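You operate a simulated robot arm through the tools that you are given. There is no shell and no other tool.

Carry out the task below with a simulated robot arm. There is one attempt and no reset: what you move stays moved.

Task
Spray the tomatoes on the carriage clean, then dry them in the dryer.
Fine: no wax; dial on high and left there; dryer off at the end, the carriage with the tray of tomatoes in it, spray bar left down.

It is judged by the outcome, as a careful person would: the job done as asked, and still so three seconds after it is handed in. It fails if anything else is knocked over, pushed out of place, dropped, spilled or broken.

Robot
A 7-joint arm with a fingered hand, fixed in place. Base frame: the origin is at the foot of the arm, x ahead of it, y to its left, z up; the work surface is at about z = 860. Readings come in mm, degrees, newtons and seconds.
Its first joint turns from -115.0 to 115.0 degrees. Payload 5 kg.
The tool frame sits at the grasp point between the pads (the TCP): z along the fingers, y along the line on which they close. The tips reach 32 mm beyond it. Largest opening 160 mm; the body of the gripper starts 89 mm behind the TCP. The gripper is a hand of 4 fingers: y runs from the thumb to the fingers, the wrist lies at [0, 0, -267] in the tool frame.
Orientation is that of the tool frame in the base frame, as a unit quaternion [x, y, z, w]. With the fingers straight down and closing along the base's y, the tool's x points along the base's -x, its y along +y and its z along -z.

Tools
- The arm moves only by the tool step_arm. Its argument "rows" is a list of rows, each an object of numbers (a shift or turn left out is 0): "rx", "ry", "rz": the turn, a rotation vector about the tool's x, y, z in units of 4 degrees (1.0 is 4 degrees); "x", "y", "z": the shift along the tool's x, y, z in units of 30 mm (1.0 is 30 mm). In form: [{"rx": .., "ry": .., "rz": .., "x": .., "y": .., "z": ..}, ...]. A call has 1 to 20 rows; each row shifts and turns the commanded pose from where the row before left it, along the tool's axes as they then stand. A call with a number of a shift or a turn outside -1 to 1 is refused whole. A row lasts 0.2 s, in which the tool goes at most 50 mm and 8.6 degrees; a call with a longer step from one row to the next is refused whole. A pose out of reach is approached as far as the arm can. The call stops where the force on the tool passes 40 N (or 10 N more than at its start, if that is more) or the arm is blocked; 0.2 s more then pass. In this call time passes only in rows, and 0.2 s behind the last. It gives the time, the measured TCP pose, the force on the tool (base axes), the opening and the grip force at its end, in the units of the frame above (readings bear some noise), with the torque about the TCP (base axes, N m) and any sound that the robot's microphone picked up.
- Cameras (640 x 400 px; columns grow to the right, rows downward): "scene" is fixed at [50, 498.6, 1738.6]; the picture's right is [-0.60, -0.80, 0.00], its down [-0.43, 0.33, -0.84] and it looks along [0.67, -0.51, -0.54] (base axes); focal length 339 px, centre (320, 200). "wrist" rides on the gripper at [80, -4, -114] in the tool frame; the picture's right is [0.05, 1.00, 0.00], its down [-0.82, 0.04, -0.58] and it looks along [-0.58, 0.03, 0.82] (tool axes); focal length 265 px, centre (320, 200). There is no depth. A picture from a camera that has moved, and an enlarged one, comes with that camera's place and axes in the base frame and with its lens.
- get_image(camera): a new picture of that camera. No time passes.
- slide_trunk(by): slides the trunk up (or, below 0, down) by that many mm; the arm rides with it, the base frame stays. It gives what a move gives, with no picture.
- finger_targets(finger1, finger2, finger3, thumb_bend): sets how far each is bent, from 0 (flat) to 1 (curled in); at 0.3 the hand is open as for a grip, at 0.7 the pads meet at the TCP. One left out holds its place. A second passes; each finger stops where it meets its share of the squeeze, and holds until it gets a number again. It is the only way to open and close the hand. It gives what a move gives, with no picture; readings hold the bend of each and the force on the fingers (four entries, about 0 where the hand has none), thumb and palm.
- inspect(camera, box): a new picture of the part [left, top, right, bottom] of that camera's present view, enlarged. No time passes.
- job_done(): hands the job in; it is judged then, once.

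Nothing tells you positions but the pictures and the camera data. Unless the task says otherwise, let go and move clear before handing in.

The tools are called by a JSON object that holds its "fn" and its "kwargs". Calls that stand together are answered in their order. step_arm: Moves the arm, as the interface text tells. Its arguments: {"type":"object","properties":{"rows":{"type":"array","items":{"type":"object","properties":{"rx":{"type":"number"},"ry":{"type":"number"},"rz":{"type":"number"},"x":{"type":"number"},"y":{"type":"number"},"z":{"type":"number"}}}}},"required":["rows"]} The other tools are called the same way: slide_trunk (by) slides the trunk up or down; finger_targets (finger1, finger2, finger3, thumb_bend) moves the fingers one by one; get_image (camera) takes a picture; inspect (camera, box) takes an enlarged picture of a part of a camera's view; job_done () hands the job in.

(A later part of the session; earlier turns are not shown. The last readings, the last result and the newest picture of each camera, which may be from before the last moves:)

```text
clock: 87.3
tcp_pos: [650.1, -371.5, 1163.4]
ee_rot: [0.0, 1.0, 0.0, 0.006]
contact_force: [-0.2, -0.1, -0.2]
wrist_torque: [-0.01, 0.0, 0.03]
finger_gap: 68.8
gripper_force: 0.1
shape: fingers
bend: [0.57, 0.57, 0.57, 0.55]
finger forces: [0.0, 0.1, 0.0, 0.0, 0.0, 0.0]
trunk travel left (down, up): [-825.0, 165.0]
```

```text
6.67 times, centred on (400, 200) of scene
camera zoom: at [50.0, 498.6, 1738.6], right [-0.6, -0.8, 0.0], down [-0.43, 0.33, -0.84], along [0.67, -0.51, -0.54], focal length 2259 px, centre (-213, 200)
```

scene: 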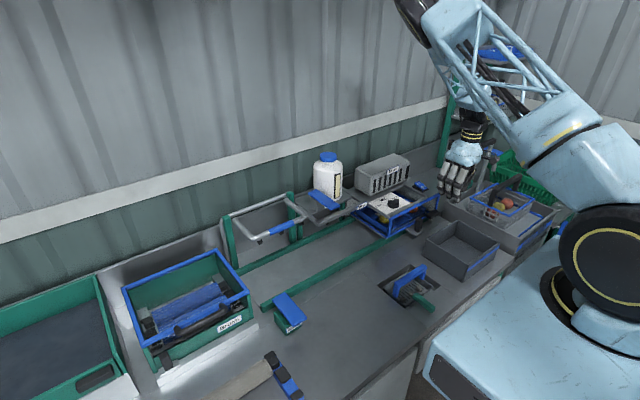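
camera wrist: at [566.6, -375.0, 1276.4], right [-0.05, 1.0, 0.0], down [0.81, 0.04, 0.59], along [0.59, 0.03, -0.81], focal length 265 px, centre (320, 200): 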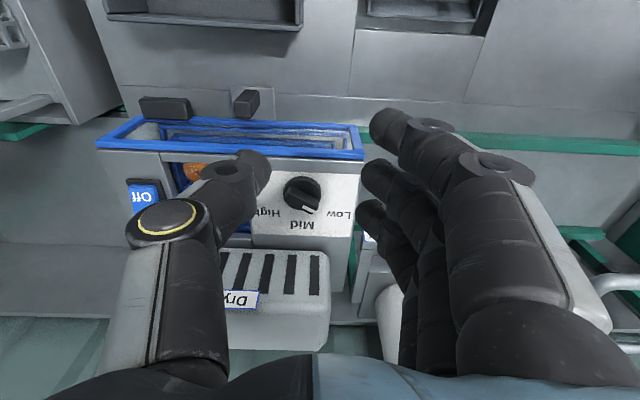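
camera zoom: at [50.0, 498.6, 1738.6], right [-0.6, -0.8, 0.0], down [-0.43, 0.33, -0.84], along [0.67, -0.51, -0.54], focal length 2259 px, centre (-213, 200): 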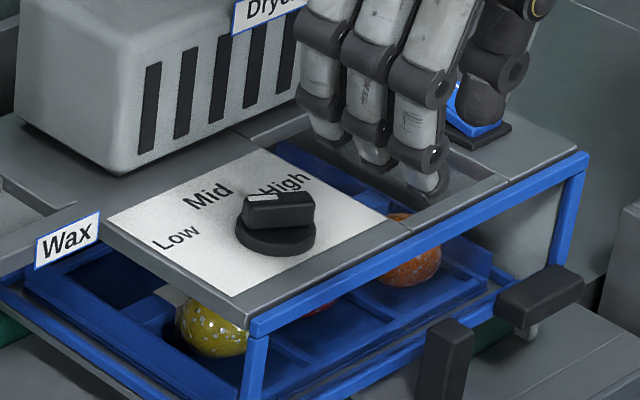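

The dial's pointer is at Low (about +55° from forward, to the left), High is at about −57°. I'll yaw the hand to −55° so it grips the bar, then turn clockwise.

{"fn": "finger_targets", "kwargs": {"finger1": 0.55, "finger2": 0.55, "finger3": 0.55, "thumb_bend": 0.52}}

{"fn": "step_arm", "kwargs": {"rows": [{"rz": -0.98}, {"rz": -0.98}, {"rz": -0.98}, {"rz": -0.98}, {"rz": -0.98}, {"rz": -0.98}, {"rz": -0.98}, {"rz": -0.98}, {"rz": -0.98}, {"rz": -0.98}, {"rz": -0.98}, {"rz": -0.98}, {"rz": -0.98}, {"rz": -0.98}]}}

{"fn": "get_image", "kwargs": {"camera": "wrist"}}

{"fn": "get_image", "kwargs": {"camera": "scene"}}

```text
clock: 88.3
tcp_pos: [648.8, -370.8, 1163.3]
ee_rot: [0.0, 1.0, 0.001, 0.005]
contact_force: [0.3, -1.1, 0.5]
wrist_torque: [0.0, 0.0, -0.03]
finger_gap: 76.8
gripper_force: 0.1
shape: fingers
bend: [0.55, 0.55, 0.55, 0.52]
finger forces: [0.1, 0.0, 0.0, 0.1, 0.1, 0.0]
trunk travel left (down, up): [-825.0, 165.0]
```

```text
clock: 91.3
tcp_pos: [649.1, -371.6, 1163.4]
ee_rot: [-0.462, 0.887, -0.002, 0.006]
contact_force: [-0.5, -1.2, 0.1]
wrist_torque: [0.0, -0.01, 0.0]
finger_gap: 77.0
gripper_force: 0.1
shape: fingers
bend: [0.55, 0.55, 0.55, 0.52]
finger forces: [0.0, 0.1, 0.1, 0.1, 0.0, 0.0]
trunk travel left (down, up): [-825.0, 165.0]
```

```text
taken
camera wrist: at [603.1, -440.3, 1276.0], right [-0.85, 0.53, -0.01], down [0.43, 0.69, 0.58], along [0.32, 0.49, -0.81], focal length 265 px, centre (320, 200)
```

wrist: 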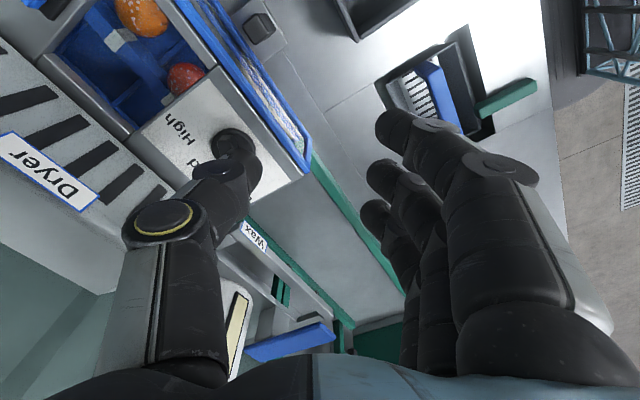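

```text
taken
```

scene: 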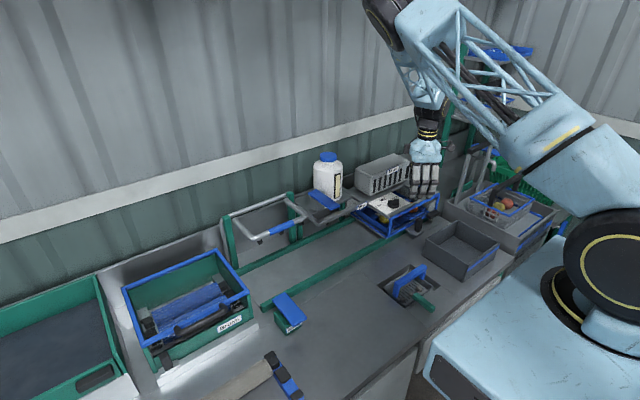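

{"fn": "step_arm", "kwargs": {"rows": [{"x": -0.46, "y": -0.9}, {"x": -0.46, "y": -0.9}, {"x": -0.46, "y": -0.9}, {"z": 0.7}, {"z": 0.7}]}}

{"fn": "get_image", "kwargs": {"camera": "wrist"}}

{"fn": "inspect", "kwargs": {"camera": "wrist", "box": [220, 60, 420, 220]}}

{"fn": "inspect", "kwargs": {"camera": "scene", "box": [350, 150, 450, 230]}}

```text
clock: 92.5
tcp_pos: [739.3, -383.6, 1122.8]
ee_rot: [-0.462, 0.887, -0.002, 0.005]
contact_force: [-0.1, -0.4, -0.3]
wrist_torque: [0.02, 0.05, 0.0]
finger_gap: 77.0
gripper_force: 0.0
shape: fingers
bend: [0.55, 0.55, 0.55, 0.52]
finger forces: [0.1, 0.2, 0.0, 0.0, 0.0, 0.0]
trunk travel left (down, up): [-825.0, 165.0]
```

```text
taken
camera wrist: at [695.0, -451.8, 1235.3], right [-0.85, 0.53, -0.01], down [0.43, 0.69, 0.58], along [0.32, 0.49, -0.81], focal length 265 px, centre (320, 200)
```

wrist: 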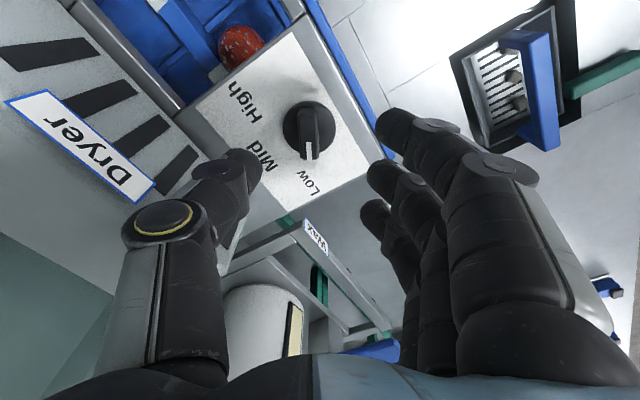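

```text
2.50 times, centred on (320, 140) of wrist
camera zoom: at [695.0, -451.8, 1235.3], right [-0.85, 0.53, -0.01], down [0.43, 0.69, 0.58], along [0.32, 0.49, -0.81], focal length 664 px, centre (320, 350)
```

zoom: 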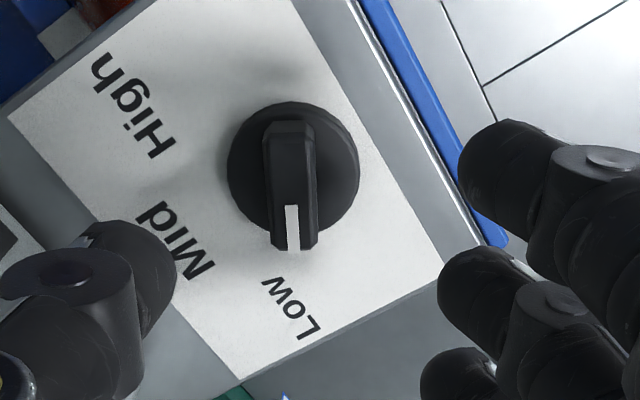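

```text
5.00 times, centred on (400, 190) of scene
camera zoom: at [50.0, 498.6, 1738.6], right [-0.6, -0.8, 0.0], down [-0.43, 0.33, -0.84], along [0.67, -0.51, -0.54], focal length 1694 px, centre (-80, 250)
```

zoom: 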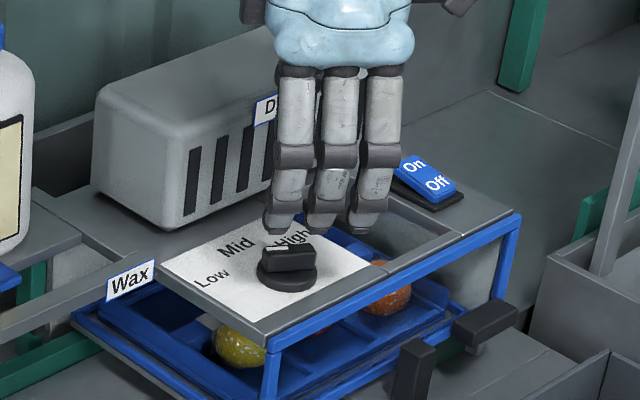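

{"fn": "step_arm", "kwargs": {"rows": [{"y": -0.27, "z": 0.6}, {"z": 0.6}, {"z": 0.5}]}}

{"fn": "inspect", "kwargs": {"camera": "wrist", "box": [220, 60, 420, 220]}}

{"fn": "inspect", "kwargs": {"camera": "scene", "box": [350, 150, 450, 230]}}

```text
clock: 93.3
tcp_pos: [746.1, -389.1, 1071.1]
ee_rot: [-0.461, 0.887, -0.001, 0.005]
contact_force: [0.8, 0.6, 0.1]
wrist_torque: [-0.01, 0.01, 0.01]
finger_gap: 77.1
gripper_force: 0.1
shape: fingers
bend: [0.55, 0.55, 0.55, 0.52]
finger forces: [0.0, 0.0, 0.1, 0.0, 0.0, 0.0]
trunk travel left (down, up): [-825.0, 165.0]
```

```text
2.50 times, centred on (320, 140) of wrist
camera zoom: at [700.8, -457.4, 1183.6], right [-0.85, 0.53, -0.01], down [0.43, 0.69, 0.58], along [0.32, 0.49, -0.81], focal length 664 px, centre (320, 350)
```

zoom: 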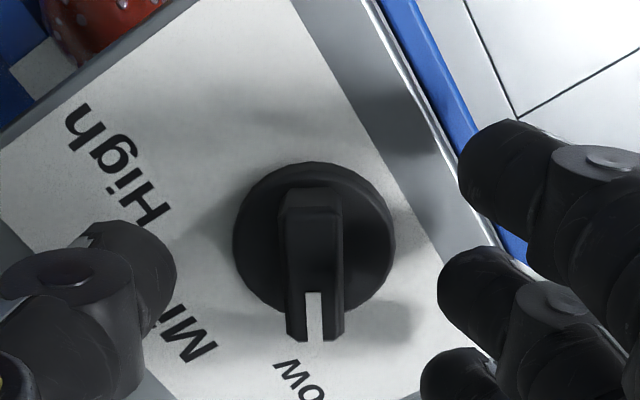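

```text
5.00 times, centred on (400, 190) of scene
camera zoom: at [50.0, 498.6, 1738.6], right [-0.6, -0.8, 0.0], down [-0.43, 0.33, -0.84], along [0.67, -0.51, -0.54], focal length 1694 px, centre (-80, 250)
```

zoom: 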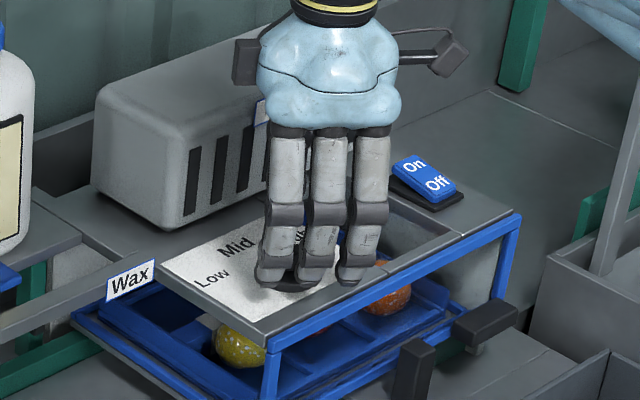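

{"fn": "step_arm", "kwargs": {"rows": [{"z": 0.3}, {"z": 0.2}, {"z": 0.1}]}}

{"fn": "inspect", "kwargs": {"camera": "scene", "box": [350, 150, 450, 230]}}

{"fn": "inspect", "kwargs": {"camera": "wrist", "box": [220, 60, 420, 220]}}

```text
clock: 94.1
tcp_pos: [746.3, -387.7, 1052.1]
ee_rot: [-0.461, 0.888, -0.002, 0.005]
contact_force: [-0.1, -0.9, -0.9]
wrist_torque: [0.01, 0.0, -0.01]
finger_gap: 77.2
gripper_force: 0.0
shape: fingers
bend: [0.55, 0.55, 0.55, 0.52]
finger forces: [0.1, 0.0, 0.0, 0.0, 0.0, 0.1]
trunk travel left (down, up): [-825.0, 165.0]
```

```text
5.00 times, centred on (400, 190) of scene
camera zoom: at [50.0, 498.6, 1738.6], right [-0.6, -0.8, 0.0], down [-0.43, 0.33, -0.84], along [0.67, -0.51, -0.54], focal length 1694 px, centre (-80, 250)
```

zoom: 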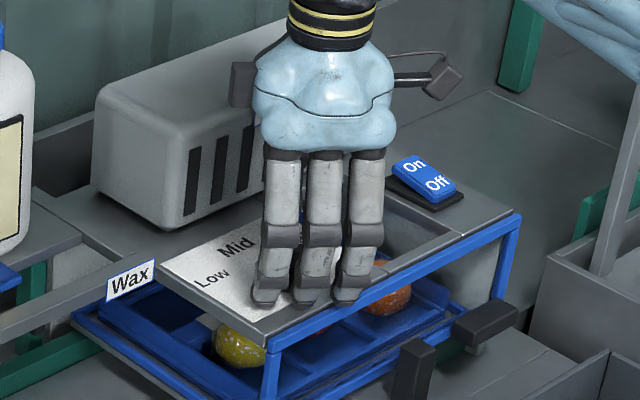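

```text
2.50 times, centred on (320, 140) of wrist
camera zoom: at [701.2, -456.5, 1165.5], right [-0.85, 0.53, -0.01], down [0.43, 0.69, 0.58], along [0.32, 0.49, -0.81], focal length 664 px, centre (320, 350)
```

zoom: 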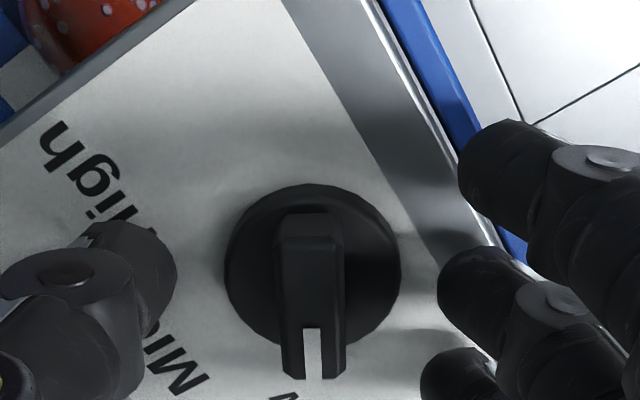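

{"fn": "finger_targets", "kwargs": {"finger1": 0.72, "finger2": 0.72, "finger3": 0.72, "thumb_bend": 0.72}}

{"fn": "inspect", "kwargs": {"camera": "wrist", "box": [180, 60, 460, 280]}}

{"fn": "inspect", "kwargs": {"camera": "scene", "box": [350, 150, 450, 230]}}

```text
clock: 95.1
tcp_pos: [746.8, -387.3, 1051.9]
ee_rot: [-0.461, 0.887, -0.002, 0.005]
contact_force: [0.0, 1.8, -1.1]
wrist_torque: [0.15, 0.19, 0.02]
finger_gap: 25.7
gripper_force: 11.6
shape: fingers
bend: [0.72, 0.66, 0.71, 0.68]
finger forces: [0.1, 10.4, 3.1, 0.0, 9.9, 0.0]
trunk travel left (down, up): [-825.0, 165.0]
```

```text
1.82 times, centred on (320, 170) of wrist
camera zoom: at [701.0, -456.3, 1165.6], right [-0.85, 0.53, -0.01], down [0.43, 0.69, 0.58], along [0.32, 0.49, -0.81], focal length 483 px, centre (320, 254)
```

zoom: 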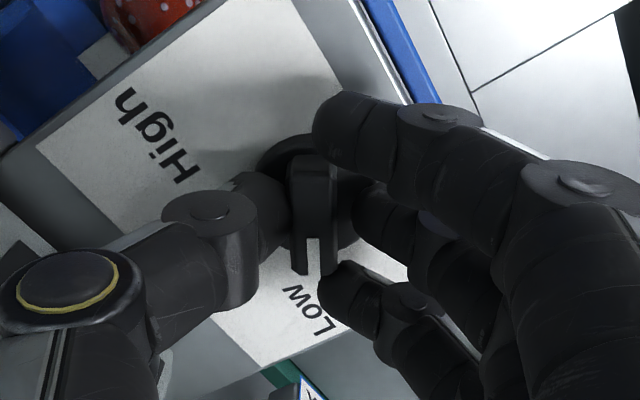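

```text
5.00 times, centred on (400, 190) of scene
camera zoom: at [50.0, 498.6, 1738.6], right [-0.6, -0.8, 0.0], down [-0.43, 0.33, -0.84], along [0.67, -0.51, -0.54], focal length 1694 px, centre (-80, 250)
```

zoom: 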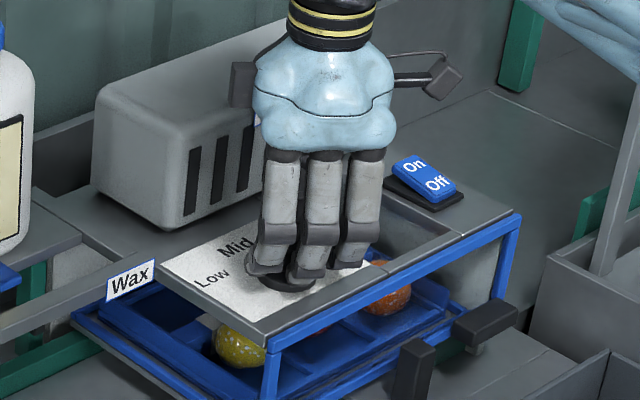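

{"fn": "step_arm", "kwargs": {"rows": [{"rz": 0.8}, {"rz": 0.8}, {"rz": 0.8}, {"rz": 0.8}, {"rz": 0.8}, {"rz": 0.8}]}}

{"fn": "inspect", "kwargs": {"camera": "wrist", "box": [180, 60, 460, 280]}}

```text
clock: 96.5
tcp_pos: [746.3, -388.0, 1052.7]
ee_rot: [-0.307, 0.952, -0.001, 0.005]
contact_force: [1.7, 7.3, -3.7]
wrist_torque: [0.3, 0.07, 0.04]
finger_gap: 25.0
gripper_force: 10.7
shape: fingers
bend: [0.72, 0.65, 0.71, 0.68]
finger forces: [0.1, 9.5, 4.1, 0.0, 7.3, 0.1]
trunk travel left (down, up): [-825.0, 165.0]
```

```text
1.82 times, centred on (320, 170) of wrist
camera zoom: at [681.4, -438.4, 1165.7], right [-0.62, 0.78, -0.01], down [0.63, 0.51, 0.58], along [0.46, 0.36, -0.81], focal length 483 px, centre (320, 254)
```

zoom: 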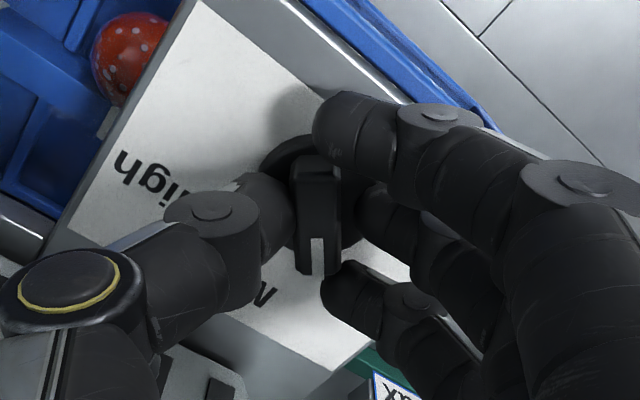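

{"fn": "step_arm", "kwargs": {"rows": [{"rz": 0.9}, {"rz": 0.9}, {"rz": 0.9}, {"rz": 0.9}, {"rz": 0.9}, {"rz": 0.9}, {"rz": 0.9}, {"rz": 0.9}, {"rz": 0.9}, {"rz": 0.9}]}}

{"fn": "inspect", "kwargs": {"camera": "wrist", "box": [180, 60, 460, 280]}}

```text
clock: 98.7
tcp_pos: [746.0, -388.2, 1052.8]
ee_rot: [0.002, 1.0, 0.0, 0.005]
contact_force: [6.2, 8.9, -1.4]
wrist_torque: [0.43, -0.18, -0.04]
finger_gap: 23.5
gripper_force: 11.2
shape: fingers
bend: [0.72, 0.65, 0.71, 0.69]
finger forces: [0.0, 11.0, 5.5, 0.1, 5.6, 0.1]
trunk travel left (down, up): [-825.0, 165.0]
```

```text
1.82 times, centred on (320, 170) of wrist
camera zoom: at [663.8, -392.2, 1166.0], right [-0.05, 1.0, 0.0], down [0.81, 0.04, 0.59], along [0.59, 0.03, -0.81], focal length 483 px, centre (320, 254)
```

zoom: 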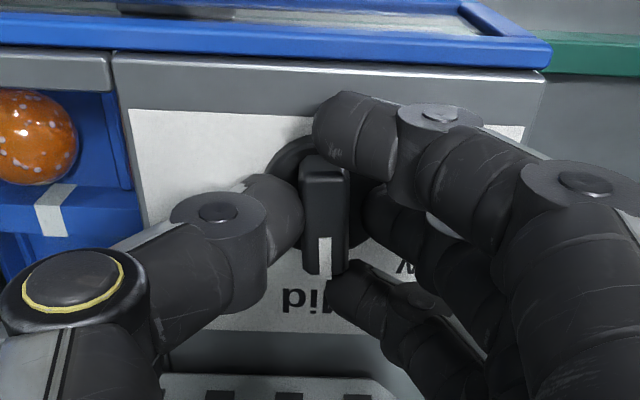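

{"fn": "step_arm", "kwargs": {"rows": [{"rz": 0.9}, {"rz": 0.9}, {"rz": 0.9}, {"rz": 0.9}, {"rz": 0.9}, {"rz": 0.9}, {"rz": 0.9}, {"rz": 0.9}, {"rz": 0.9}, {"rz": 0.9}, {"rz": 0.9}, {"rz": 0.9}]}}

{"fn": "inspect", "kwargs": {"camera": "wrist", "box": [180, 60, 460, 280]}}

```text
clock: 101.3
tcp_pos: [747.6, -389.0, 1053.1]
ee_rot: [0.371, 0.928, 0.002, 0.004]
contact_force: [2.4, 5.7, 0.6]
wrist_torque: [0.28, -0.2, 0.05]
finger_gap: 22.2
gripper_force: 8.7
shape: fingers
bend: [0.72, 0.64, 0.71, 0.69]
finger forces: [0.0, 10.9, 1.9, 0.0, 4.9, 0.0]
trunk travel left (down, up): [-825.0, 165.0]
```

```text
1.82 times, centred on (320, 170) of wrist
camera zoom: at [682.9, -336.4, 1166.4], right [0.65, 0.76, 0.01], down [0.61, -0.53, 0.58], along [0.45, -0.37, -0.81], focal length 483 px, centre (320, 254)
```

zoom: 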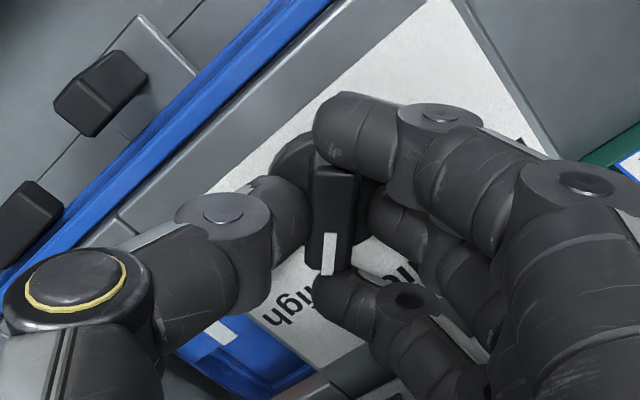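

{"fn": "step_arm", "kwargs": {"rows": [{"rz": 0.8}, {"rz": 0.8}, {"rz": 0.8}, {"rz": 0.8}]}}

{"fn": "inspect", "kwargs": {"camera": "wrist", "box": [180, 60, 460, 280]}}

```text
clock: 102.3
tcp_pos: [746.5, -387.5, 1053.2]
ee_rot: [0.472, 0.882, 0.003, 0.004]
contact_force: [3.2, 5.4, 1.5]
wrist_torque: [0.25, -0.26, 0.0]
finger_gap: 22.1
gripper_force: 8.6
shape: fingers
bend: [0.72, 0.64, 0.72, 0.69]
finger forces: [0.1, 10.9, 0.9, 0.1, 5.2, 0.0]
trunk travel left (down, up): [-825.0, 165.0]
```

```text
1.82 times, centred on (320, 170) of wrist
camera zoom: at [695.9, -323.9, 1166.5], right [0.8, 0.6, 0.01], down [0.48, -0.66, 0.58], along [0.35, -0.46, -0.81], focal length 483 px, centre (320, 254)
```

zoom: 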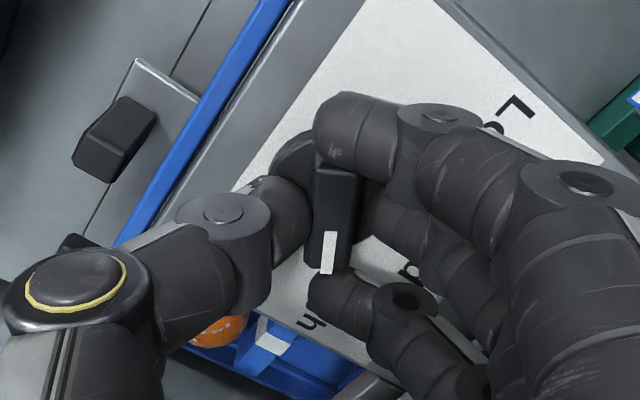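

{"fn": "finger_targets", "kwargs": {"finger1": 0.5, "finger2": 0.5, "finger3": 0.5, "thumb_bend": 0.5}}

{"fn": "inspect", "kwargs": {"camera": "wrist", "box": [180, 60, 460, 280]}}

{"fn": "inspect", "kwargs": {"camera": "scene", "box": [350, 150, 450, 230]}}

```text
clock: 103.3
tcp_pos: [746.7, -388.1, 1053.7]
ee_rot: [0.472, 0.882, 0.003, 0.004]
contact_force: [-0.7, 0.6, 0.0]
wrist_torque: [0.02, -0.01, 0.0]
finger_gap: 90.6
gripper_force: 0.1
shape: fingers
bend: [0.5, 0.5, 0.5, 0.5]
finger forces: [0.0, 0.1, 0.0, 0.1, 0.0, 0.1]
trunk travel left (down, up): [-825.0, 165.0]
```

```text
1.82 times, centred on (320, 170) of wrist
camera zoom: at [695.7, -324.3, 1166.3], right [0.8, 0.6, 0.01], down [0.48, -0.66, 0.58], along [0.35, -0.46, -0.81], focal length 483 px, centre (320, 254)
```

zoom: 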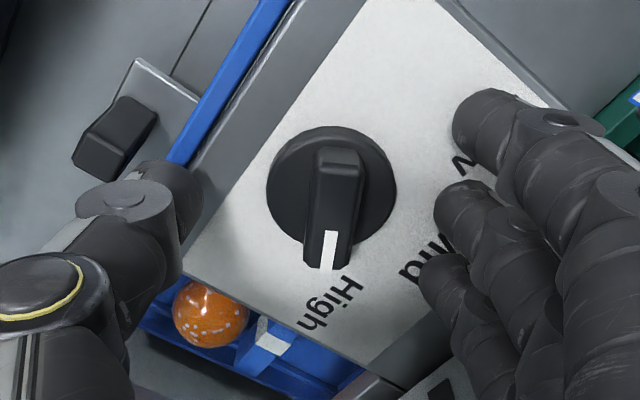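

```text
5.00 times, centred on (400, 190) of scene
camera zoom: at [50.0, 498.6, 1738.6], right [-0.6, -0.8, 0.0], down [-0.43, 0.33, -0.84], along [0.67, -0.51, -0.54], focal length 1694 px, centre (-80, 250)
```

zoom: 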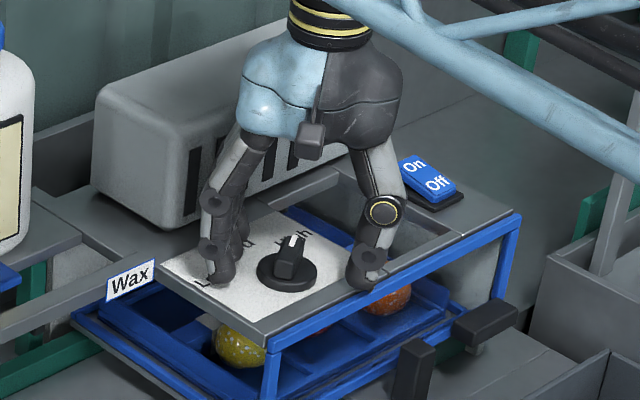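

The dial now points at High. I lift off and look at the on/off switch before pressing it.

{"fn": "step_arm", "kwargs": {"rows": [{"z": -0.8}, {"z": -0.8}, {"z": -0.8}, {"z": -0.8}, {"z": -0.8}, {"rz": -0.95}, {"rz": -0.95}, {"rz": -0.95}, {"rz": -0.95}, {"rz": -0.95}, {"rz": -0.95}, {"rz": -0.95}, {"rz": -0.95}, {"rz": -0.95}, {"rz": -0.95}, {"rz": -0.95}, {"rz": -0.95}, {"rz": -0.95}, {"rz": -0.95}, {"rz": -0.78}]}}

{"fn": "step_arm", "kwargs": {"rows": [{"x": 0.65, "y": -0.95}, {"x": 0.65, "y": -0.95}, {"x": 0.65, "y": -0.95}, {"x": 0.65, "y": -0.95}, {"x": 0.65, "y": -0.95}, {"x": 0.65, "y": -0.95}]}}

{"fn": "get_image", "kwargs": {"camera": "wrist"}}

{"fn": "inspect", "kwargs": {"camera": "scene", "box": [360, 120, 480, 240]}}

```text
clock: 107.5
tcp_pos: [745.7, -388.8, 1172.9]
ee_rot: [-0.001, 1.0, 0.001, 0.004]
contact_force: [-0.1, 0.2, -1.0]
wrist_torque: [-0.01, 0.0, 0.0]
finger_gap: 90.4
gripper_force: 0.1
shape: fingers
bend: [0.5, 0.5, 0.5, 0.5]
finger forces: [0.0, 0.1, 0.0, 0.0, 0.0, 0.0]
trunk travel left (down, up): [-825.0, 165.0]
```

```text
clock: 108.9
tcp_pos: [628.8, -562.9, 1171.6]
ee_rot: [0.0, 1.0, 0.0, 0.005]
contact_force: [0.3, 0.2, 0.3]
wrist_torque: [0.0, 0.01, 0.0]
finger_gap: 90.7
gripper_force: 0.1
shape: fingers
bend: [0.5, 0.5, 0.5, 0.5]
finger forces: [0.0, 0.1, 0.0, 0.0, 0.1, 0.1]
trunk travel left (down, up): [-825.0, 165.0]
```

```text
taken
camera wrist: at [545.1, -565.8, 1284.1], right [-0.05, 1.0, 0.0], down [0.81, 0.04, 0.59], along [0.59, 0.03, -0.81], focal length 265 px, centre (320, 200)
```

wrist: 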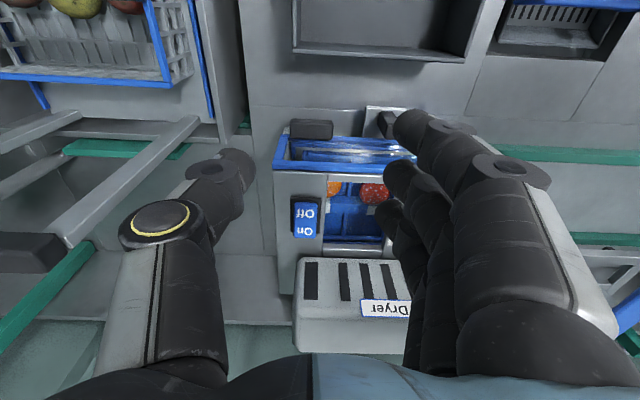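

```text
3.33 times, centred on (420, 180) of scene
camera zoom: at [50.0, 498.6, 1738.6], right [-0.6, -0.8, 0.0], down [-0.43, 0.33, -0.84], along [0.67, -0.51, -0.54], focal length 1129 px, centre (-13, 267)
```

zoom: 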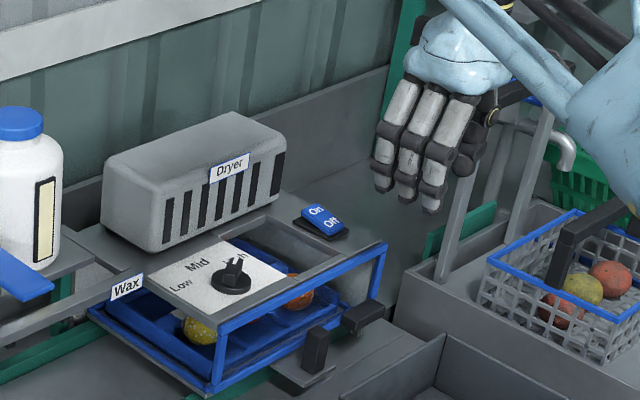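

{"fn": "inspect", "kwargs": {"camera": "wrist", "box": [260, 170, 360, 260]}}

{"fn": "inspect", "kwargs": {"camera": "scene", "box": [390, 160, 450, 210]}}

{"fn": "finger_targets", "kwargs": {"finger1": 1.0, "finger3": 1.0, "finger2": 0.69, "thumb_bend": 0.69}}

{"fn": "get_image", "kwargs": {"camera": "wrist"}}

```text
4.44 times, centred on (310, 215) of wrist
camera zoom: at [545.1, -565.8, 1284.1], right [-0.05, 1.0, 0.0], down [0.81, 0.04, 0.59], along [0.59, 0.03, -0.81], focal length 1180 px, centre (364, 133)
```

zoom: 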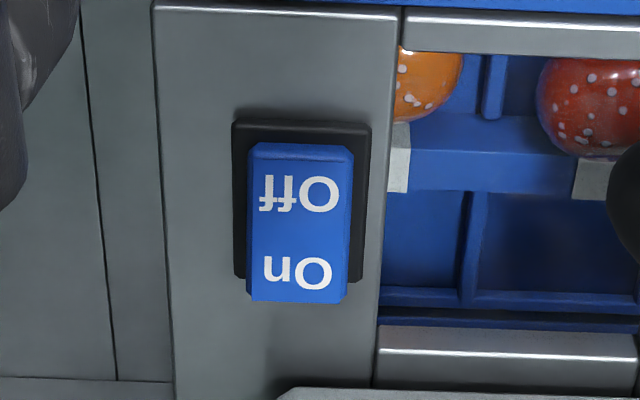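

```text
8.00 times, centred on (420, 185) of scene
camera zoom: at [50.0, 498.6, 1738.6], right [-0.6, -0.8, 0.0], down [-0.43, 0.33, -0.84], along [0.67, -0.51, -0.54], focal length 2710 px, centre (-480, 320)
```

zoom: 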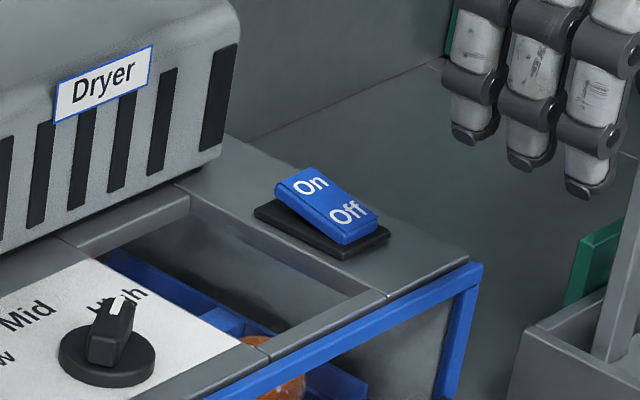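

```text
clock: 109.9
tcp_pos: [628.8, -561.0, 1172.0]
ee_rot: [0.0, 1.0, 0.001, 0.006]
contact_force: [0.0, 0.5, 0.8]
wrist_torque: [-0.01, 0.0, 0.01]
finger_gap: 50.7
gripper_force: 0.1
shape: fingers
bend: [1.0, 0.69, 1.0, 0.69]
finger forces: [0.1, 0.0, 0.0, 0.0, 0.0, 0.0]
trunk travel left (down, up): [-825.0, 165.0]
```

```text
taken
camera wrist: at [545.9, -564.4, 1284.6], right [-0.05, 1.0, 0.0], down [0.81, 0.04, 0.59], along [0.59, 0.03, -0.81], focal length 265 px, centre (320, 200)
```

wrist: 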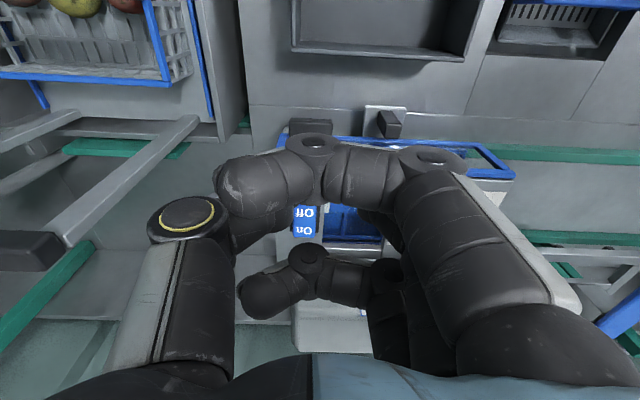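

The rocker's On end (at about (776, -573)) stands up, so the dryer is off. I'll press it with the pinched middle finger and thumb.

{"fn": "step_arm", "kwargs": {"rows": [{"rz": -1}, {"rz": -1}, {"rz": -1}, {"rz": -1}, {"rz": -1}, {"x": -0.888, "y": -0.408}, {"x": -0.888, "y": -0.408}, {"x": -0.888, "y": -0.408}, {"x": -0.888, "y": -0.408}, {"x": -0.888, "y": -0.408}, {"z": 0.6}, {"z": 0.6}, {"z": 0.6}]}}

{"fn": "get_image", "kwargs": {"camera": "wrist"}}

{"fn": "inspect", "kwargs": {"camera": "scene", "box": [370, 120, 470, 220]}}

```text
clock: 112.7
tcp_pos: [775.8, -571.9, 1118.8]
ee_rot: [-0.173, 0.985, 0.0, 0.006]
contact_force: [-0.1, 0.0, -0.2]
wrist_torque: [0.01, 0.0, -0.01]
finger_gap: 50.9
gripper_force: 0.1
shape: fingers
bend: [1.0, 0.69, 1.0, 0.69]
finger forces: [0.0, 0.1, 0.1, 0.0, 0.0, 0.0]
trunk travel left (down, up): [-825.0, 165.0]
```

```text
taken
camera wrist: at [697.5, -603.0, 1231.4], right [-0.39, 0.92, 0.0], down [0.75, 0.32, 0.59], along [0.54, 0.23, -0.81], focal length 265 px, centre (320, 200)
```

wrist: 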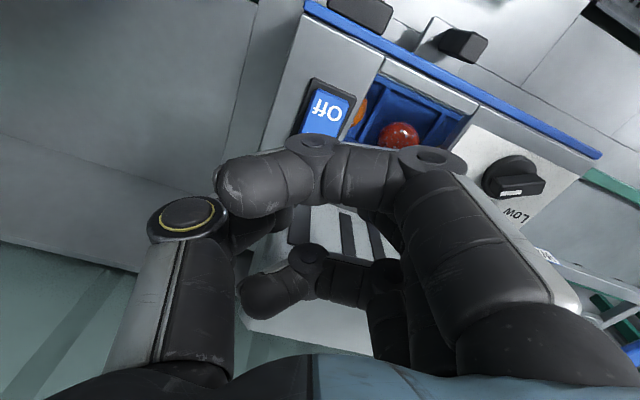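

```text
4.00 times, centred on (420, 170) of scene
camera zoom: at [50.0, 498.6, 1738.6], right [-0.6, -0.8, 0.0], down [-0.43, 0.33, -0.84], along [0.67, -0.51, -0.54], focal length 1355 px, centre (-80, 320)
```

zoom: 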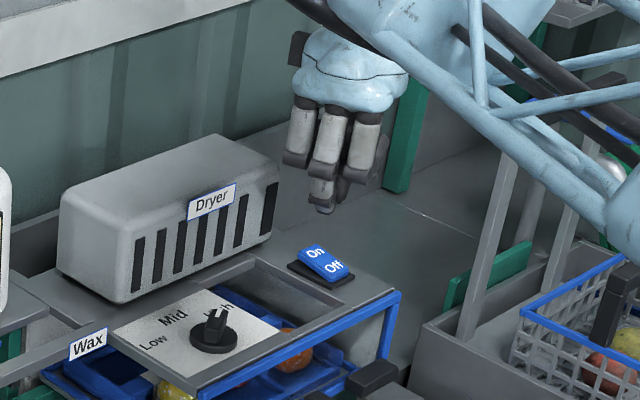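

{"fn": "step_arm", "kwargs": {"rows": [{"z": 0.5}, {"z": 0.4}, {"z": 0.3}]}}

{"fn": "inspect", "kwargs": {"camera": "scene", "box": [370, 120, 470, 220]}}

{"fn": "step_arm", "kwargs": {"rows": [{"z": 0.15}, {"z": 0.15}]}}

{"fn": "inspect", "kwargs": {"camera": "scene", "box": [370, 120, 470, 220]}}

```text
clock: 113.5
tcp_pos: [776.2, -571.7, 1082.6]
ee_rot: [-0.174, 0.985, 0.0, 0.006]
contact_force: [0.0, -0.2, 0.3]
wrist_torque: [-0.02, 0.0, 0.06]
finger_gap: 50.9
gripper_force: 0.1
shape: fingers
bend: [1.0, 0.69, 1.0, 0.69]
finger forces: [0.0, 0.0, 0.0, 0.0, 0.1, 0.1]
trunk travel left (down, up): [-825.0, 165.0]
```

```text
4.00 times, centred on (420, 170) of scene
camera zoom: at [50.0, 498.6, 1738.6], right [-0.6, -0.8, 0.0], down [-0.43, 0.33, -0.84], along [0.67, -0.51, -0.54], focal length 1355 px, centre (-80, 320)
```

zoom: 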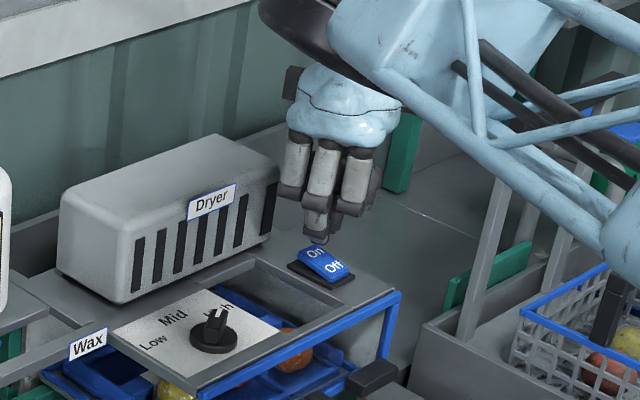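

```text
clock: 114.1
tcp_pos: [774.9, -571.5, 1072.6]
ee_rot: [-0.174, 0.985, -0.001, 0.005]
contact_force: [0.0, 1.0, -0.7]
wrist_torque: [0.0, -0.01, 0.0]
finger_gap: 50.9
gripper_force: 0.2
shape: fingers
bend: [1.0, 0.69, 1.0, 0.69]
finger forces: [0.0, 0.1, 0.0, 0.1, 0.0, 0.0]
trunk travel left (down, up): [-825.0, 165.0]
```

```text
4.00 times, centred on (420, 170) of scene
camera zoom: at [50.0, 498.6, 1738.6], right [-0.6, -0.8, 0.0], down [-0.43, 0.33, -0.84], along [0.67, -0.51, -0.54], focal length 1355 px, centre (-80, 320)
```

zoom: 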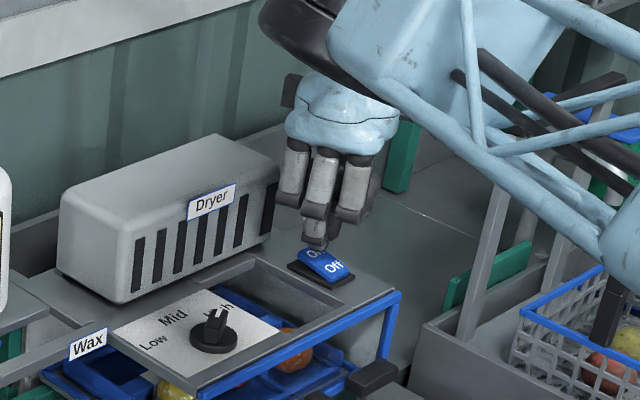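

{"fn": "step_arm", "kwargs": {"rows": [{"z": 0.15}, {"z": 0.15}]}}

{"fn": "step_arm", "kwargs": {"rows": [{"z": 0.12}, {"z": 0.12}]}}

{"fn": "inspect", "kwargs": {"camera": "scene", "box": [370, 120, 470, 220]}}

```text
clock: 114.7
tcp_pos: [775.2, -571.4, 1064.8]
ee_rot: [-0.174, 0.985, -0.001, 0.005]
contact_force: [0.1, -0.8, 1.8]
wrist_torque: [-0.05, -0.02, 0.02]
finger_gap: 50.9
gripper_force: 0.3
shape: fingers
bend: [1.0, 0.69, 1.0, 0.69]
finger forces: [0.0, 0.0, 0.0, 0.1, 1.5, 0.1]
trunk travel left (down, up): [-825.0, 165.0]
```

```text
clock: 115.3
tcp_pos: [775.7, -571.4, 1059.5]
ee_rot: [-0.174, 0.985, -0.001, 0.007]
contact_force: [2.3, 2.7, 18.4]
wrist_torque: [0.13, 0.06, -0.07]
finger_gap: 51.0
gripper_force: 8.7
shape: fingers
bend: [1.0, 0.71, 1.0, 0.69]
finger forces: [0.0, 13.9, 0.0, 0.1, 4.3, 0.1]
trunk travel left (down, up): [-825.0, 165.0]
```

```text
4.00 times, centred on (420, 170) of scene
camera zoom: at [50.0, 498.6, 1738.6], right [-0.6, -0.8, 0.0], down [-0.43, 0.33, -0.84], along [0.67, -0.51, -0.54], focal length 1355 px, centre (-80, 320)
```

zoom: 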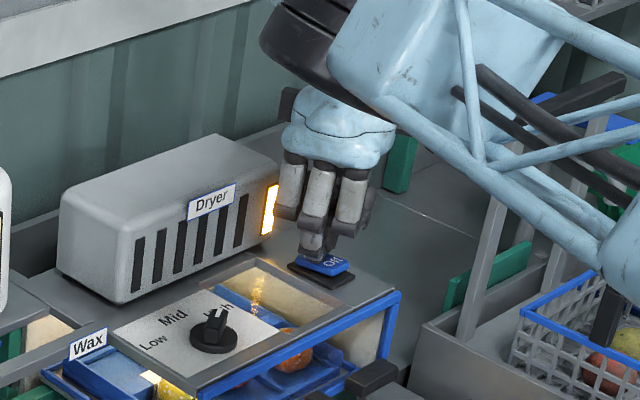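

The dryer is on (glow inside, first slot lit). I lift the hand clear and watch the drying.

{"fn": "step_arm", "kwargs": {"rows": [{"z": -0.4}, {"z": -0.7}, {"z": -0.7}]}}

{"fn": "inspect", "kwargs": {"camera": "scene", "box": [350, 150, 450, 230]}}

{"fn": "get_image", "kwargs": {"camera": "wrist"}}

```text
clock: 116.1
tcp_pos: [772.6, -571.8, 1110.2]
ee_rot: [-0.173, 0.985, -0.001, 0.006]
contact_force: [0.8, 0.8, 0.3]
wrist_torque: [-0.02, -0.01, -0.03]
finger_gap: 50.9
gripper_force: 0.2
shape: fingers
bend: [1.0, 0.69, 1.0, 0.69]
finger forces: [0.0, 0.0, 0.0, 0.0, 0.1, 0.0]
trunk travel left (down, up): [-825.0, 165.0]
```

```text
5.00 times, centred on (400, 190) of scene
camera zoom: at [50.0, 498.6, 1738.6], right [-0.6, -0.8, 0.0], down [-0.43, 0.33, -0.84], along [0.67, -0.51, -0.54], focal length 1694 px, centre (-80, 250)
```

zoom: 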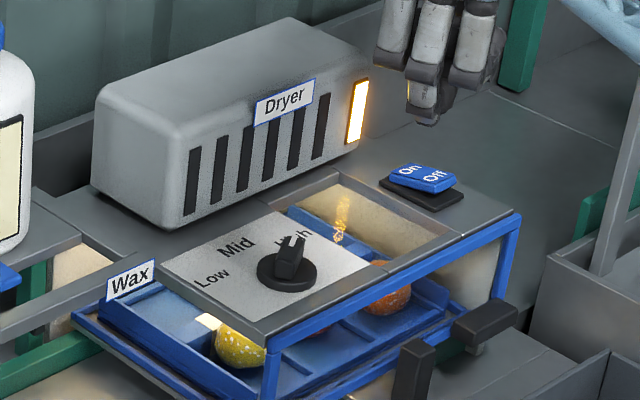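

```text
taken
camera wrist: at [696.5, -603.6, 1223.4], right [-0.39, 0.92, 0.0], down [0.75, 0.32, 0.59], along [0.54, 0.23, -0.81], focal length 265 px, centre (320, 200)
```

wrist: 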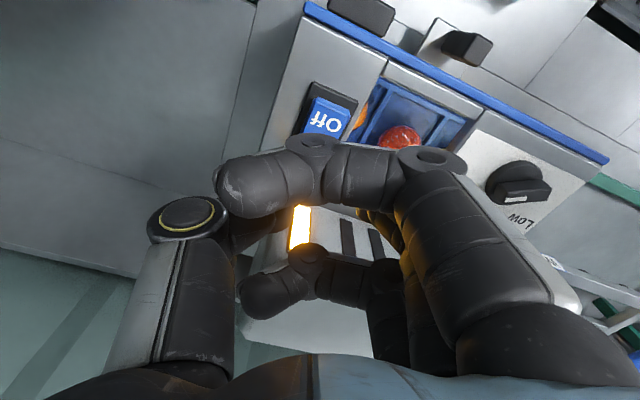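

{"fn": "step_arm", "kwargs": {"rows": [{"x": 0.41, "y": 0.14}, {"x": 0.41, "y": 0.14}, {}, {}, {}, {}, {}, {}]}}

{"fn": "inspect", "kwargs": {"camera": "scene", "box": [380, 190, 440, 230]}}

{"fn": "inspect", "kwargs": {"camera": "wrist", "box": [280, 0, 480, 160]}}

```text
clock: 117.9
tcp_pos: [748.8, -572.7, 1109.1]
ee_rot: [-0.174, 0.985, 0.001, 0.005]
contact_force: [-0.2, -0.3, -0.2]
wrist_torque: [-0.03, -0.04, -0.02]
finger_gap: 50.7
gripper_force: 0.0
shape: fingers
bend: [1.0, 0.69, 1.0, 0.69]
finger forces: [0.0, 0.0, 0.1, 0.0, 0.0, 0.1]
trunk travel left (down, up): [-825.0, 165.0]
```

```text
10.00 times, centred on (410, 210) of scene
camera zoom: at [50.0, 498.6, 1738.6], right [-0.6, -0.8, 0.0], down [-0.43, 0.33, -0.84], along [0.67, -0.51, -0.54], focal length 3388 px, centre (-580, 100)
```

zoom: 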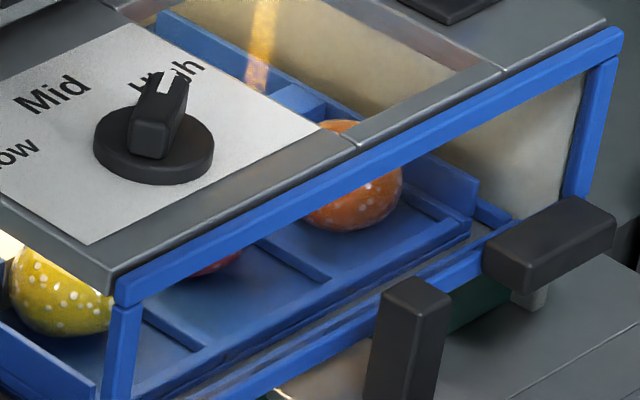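

```text
2.50 times, centred on (380, 80) of wrist
camera zoom: at [672.0, -604.5, 1223.0], right [-0.39, 0.92, 0.0], down [0.75, 0.32, 0.59], along [0.54, 0.23, -0.81], focal length 664 px, centre (170, 500)
```

zoom: 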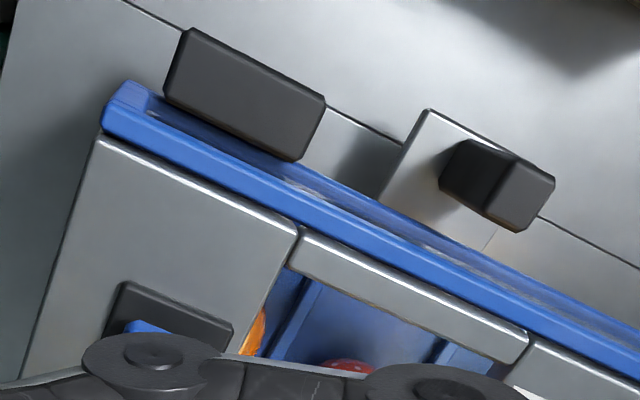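

{"fn": "step_arm", "kwargs": {"rows": [{}, {}, {}, {}, {}, {}, {}, {}, {}, {}, {}, {}, {}, {}, {}]}}

{"fn": "inspect", "kwargs": {"camera": "scene", "box": [380, 190, 440, 230]}}

{"fn": "inspect", "kwargs": {"camera": "scene", "box": [350, 150, 450, 230]}}

```text
clock: 121.1
tcp_pos: [748.5, -572.9, 1110.8]
ee_rot: [-0.173, 0.985, 0.0, 0.005]
contact_force: [0.3, -0.6, -0.5]
wrist_torque: [0.02, 0.01, -0.03]
finger_gap: 50.9
gripper_force: 0.0
shape: fingers
bend: [1.0, 0.69, 1.0, 0.69]
finger forces: [0.1, 0.0, 0.0, 0.0, 0.0, 0.0]
trunk travel left (down, up): [-825.0, 165.0]
```

```text
10.00 times, centred on (410, 210) of scene
camera zoom: at [50.0, 498.6, 1738.6], right [-0.6, -0.8, 0.0], down [-0.43, 0.33, -0.84], along [0.67, -0.51, -0.54], focal length 3388 px, centre (-580, 100)
```

zoom: 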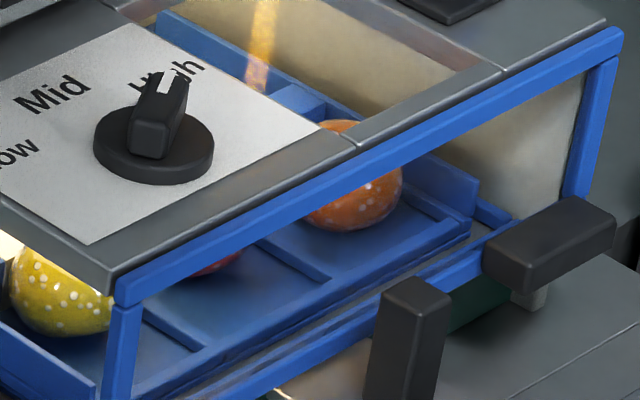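

```text
5.00 times, centred on (400, 190) of scene
camera zoom: at [50.0, 498.6, 1738.6], right [-0.6, -0.8, 0.0], down [-0.43, 0.33, -0.84], along [0.67, -0.51, -0.54], focal length 1694 px, centre (-80, 250)
```

zoom: 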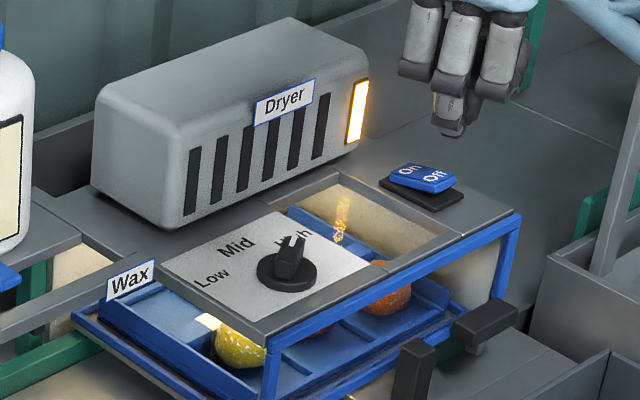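

{"fn": "step_arm", "kwargs": {"rows": [{}, {}, {}, {}, {}, {}, {}, {}, {}, {}, {}, {}, {}, {}, {}, {}, {}, {}, {}, {}]}}

{"fn": "inspect", "kwargs": {"camera": "scene", "box": [380, 190, 440, 230]}}

{"fn": "step_arm", "kwargs": {"rows": [{}, {}, {}, {}, {}, {}, {}, {}, {}, {}]}}

{"fn": "inspect", "kwargs": {"camera": "scene", "box": [380, 190, 440, 230]}}

```text
clock: 125.3
tcp_pos: [749.5, -572.8, 1109.0]
ee_rot: [-0.173, 0.985, 0.0, 0.005]
contact_force: [-0.1, 1.0, -1.0]
wrist_torque: [0.0, 0.0, -0.02]
finger_gap: 50.6
gripper_force: 0.0
shape: fingers
bend: [1.0, 0.69, 1.0, 0.69]
finger forces: [0.1, 0.0, 0.0, 0.1, 0.0, 0.0]
trunk travel left (down, up): [-825.0, 165.0]
```

```text
10.00 times, centred on (410, 210) of scene
camera zoom: at [50.0, 498.6, 1738.6], right [-0.6, -0.8, 0.0], down [-0.43, 0.33, -0.84], along [0.67, -0.51, -0.54], focal length 3388 px, centre (-580, 100)
```

zoom: 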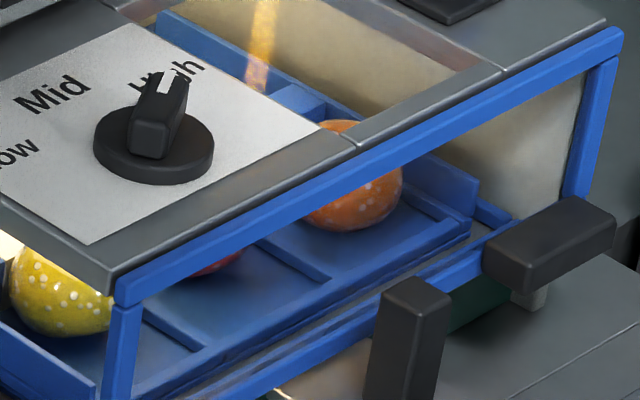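

```text
clock: 127.5
tcp_pos: [748.2, -572.6, 1109.5]
ee_rot: [-0.174, 0.985, 0.0, 0.005]
contact_force: [0.1, 0.3, -0.2]
wrist_torque: [-0.01, 0.05, -0.03]
finger_gap: 50.9
gripper_force: 0.1
shape: fingers
bend: [1.0, 0.69, 1.0, 0.69]
finger forces: [0.0, 0.0, 0.1, 0.0, 0.0, 0.0]
trunk travel left (down, up): [-825.0, 165.0]
```

```text
10.00 times, centred on (410, 210) of scene
camera zoom: at [50.0, 498.6, 1738.6], right [-0.6, -0.8, 0.0], down [-0.43, 0.33, -0.84], along [0.67, -0.51, -0.54], focal length 3388 px, centre (-580, 100)
```

zoom: 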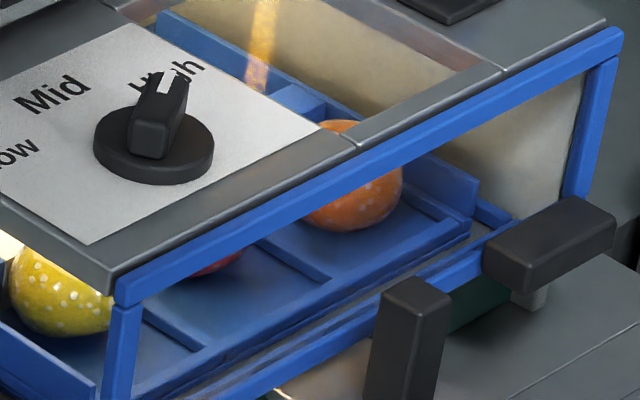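

{"fn": "step_arm", "kwargs": {"rows": [{}, {}, {}, {}, {}, {}, {}, {}, {}, {}, {}, {}, {}, {}, {}, {}, {}, {}, {}, {}]}}

{"fn": "inspect", "kwargs": {"camera": "scene", "box": [375, 205, 425, 230]}}

{"fn": "step_arm", "kwargs": {"rows": [{}, {}, {}, {}, {}, {}, {}, {}, {}, {}, {}, {}, {}, {}, {}]}}

{"fn": "inspect", "kwargs": {"camera": "scene", "box": [375, 205, 425, 230]}}

```text
clock: 131.7
tcp_pos: [747.7, -572.4, 1110.7]
ee_rot: [-0.173, 0.985, 0.0, 0.006]
contact_force: [-0.1, -0.3, -0.5]
wrist_torque: [0.0, 0.03, 0.03]
finger_gap: 50.9
gripper_force: 0.1
shape: fingers
bend: [1.0, 0.69, 1.0, 0.69]
finger forces: [0.1, 0.1, 0.0, 0.1, 0.1, 0.1]
trunk travel left (down, up): [-825.0, 165.0]
```

```text
12.80 times, centred on (400, 218) of scene
camera zoom: at [50.0, 498.6, 1738.6], right [-0.6, -0.8, 0.0], down [-0.43, 0.33, -0.84], along [0.67, -0.51, -0.54], focal length 4336 px, centre (-704, -24)
```

zoom: 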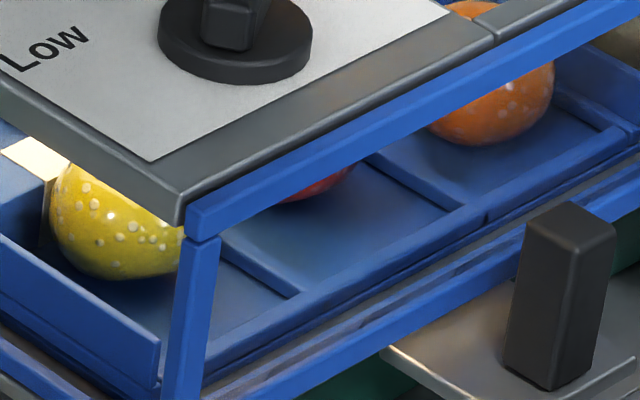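

```text
clock: 134.9
tcp_pos: [748.1, -572.4, 1108.9]
ee_rot: [-0.174, 0.985, 0.0, 0.005]
contact_force: [0.4, -0.5, 0.4]
wrist_torque: [-0.01, 0.01, 0.01]
finger_gap: 51.0
gripper_force: 0.1
shape: fingers
bend: [1.0, 0.69, 1.0, 0.69]
finger forces: [0.0, 0.0, 0.1, 0.0, 0.0, 0.1]
trunk travel left (down, up): [-825.0, 165.0]
```

```text
12.80 times, centred on (400, 218) of scene
camera zoom: at [50.0, 498.6, 1738.6], right [-0.6, -0.8, 0.0], down [-0.43, 0.33, -0.84], along [0.67, -0.51, -0.54], focal length 4336 px, centre (-704, -24)
```

zoom: 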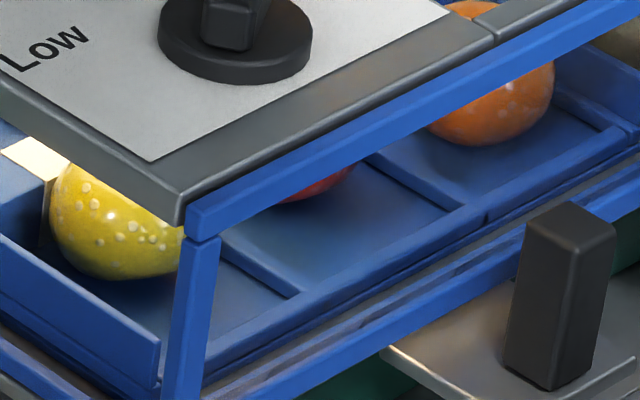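

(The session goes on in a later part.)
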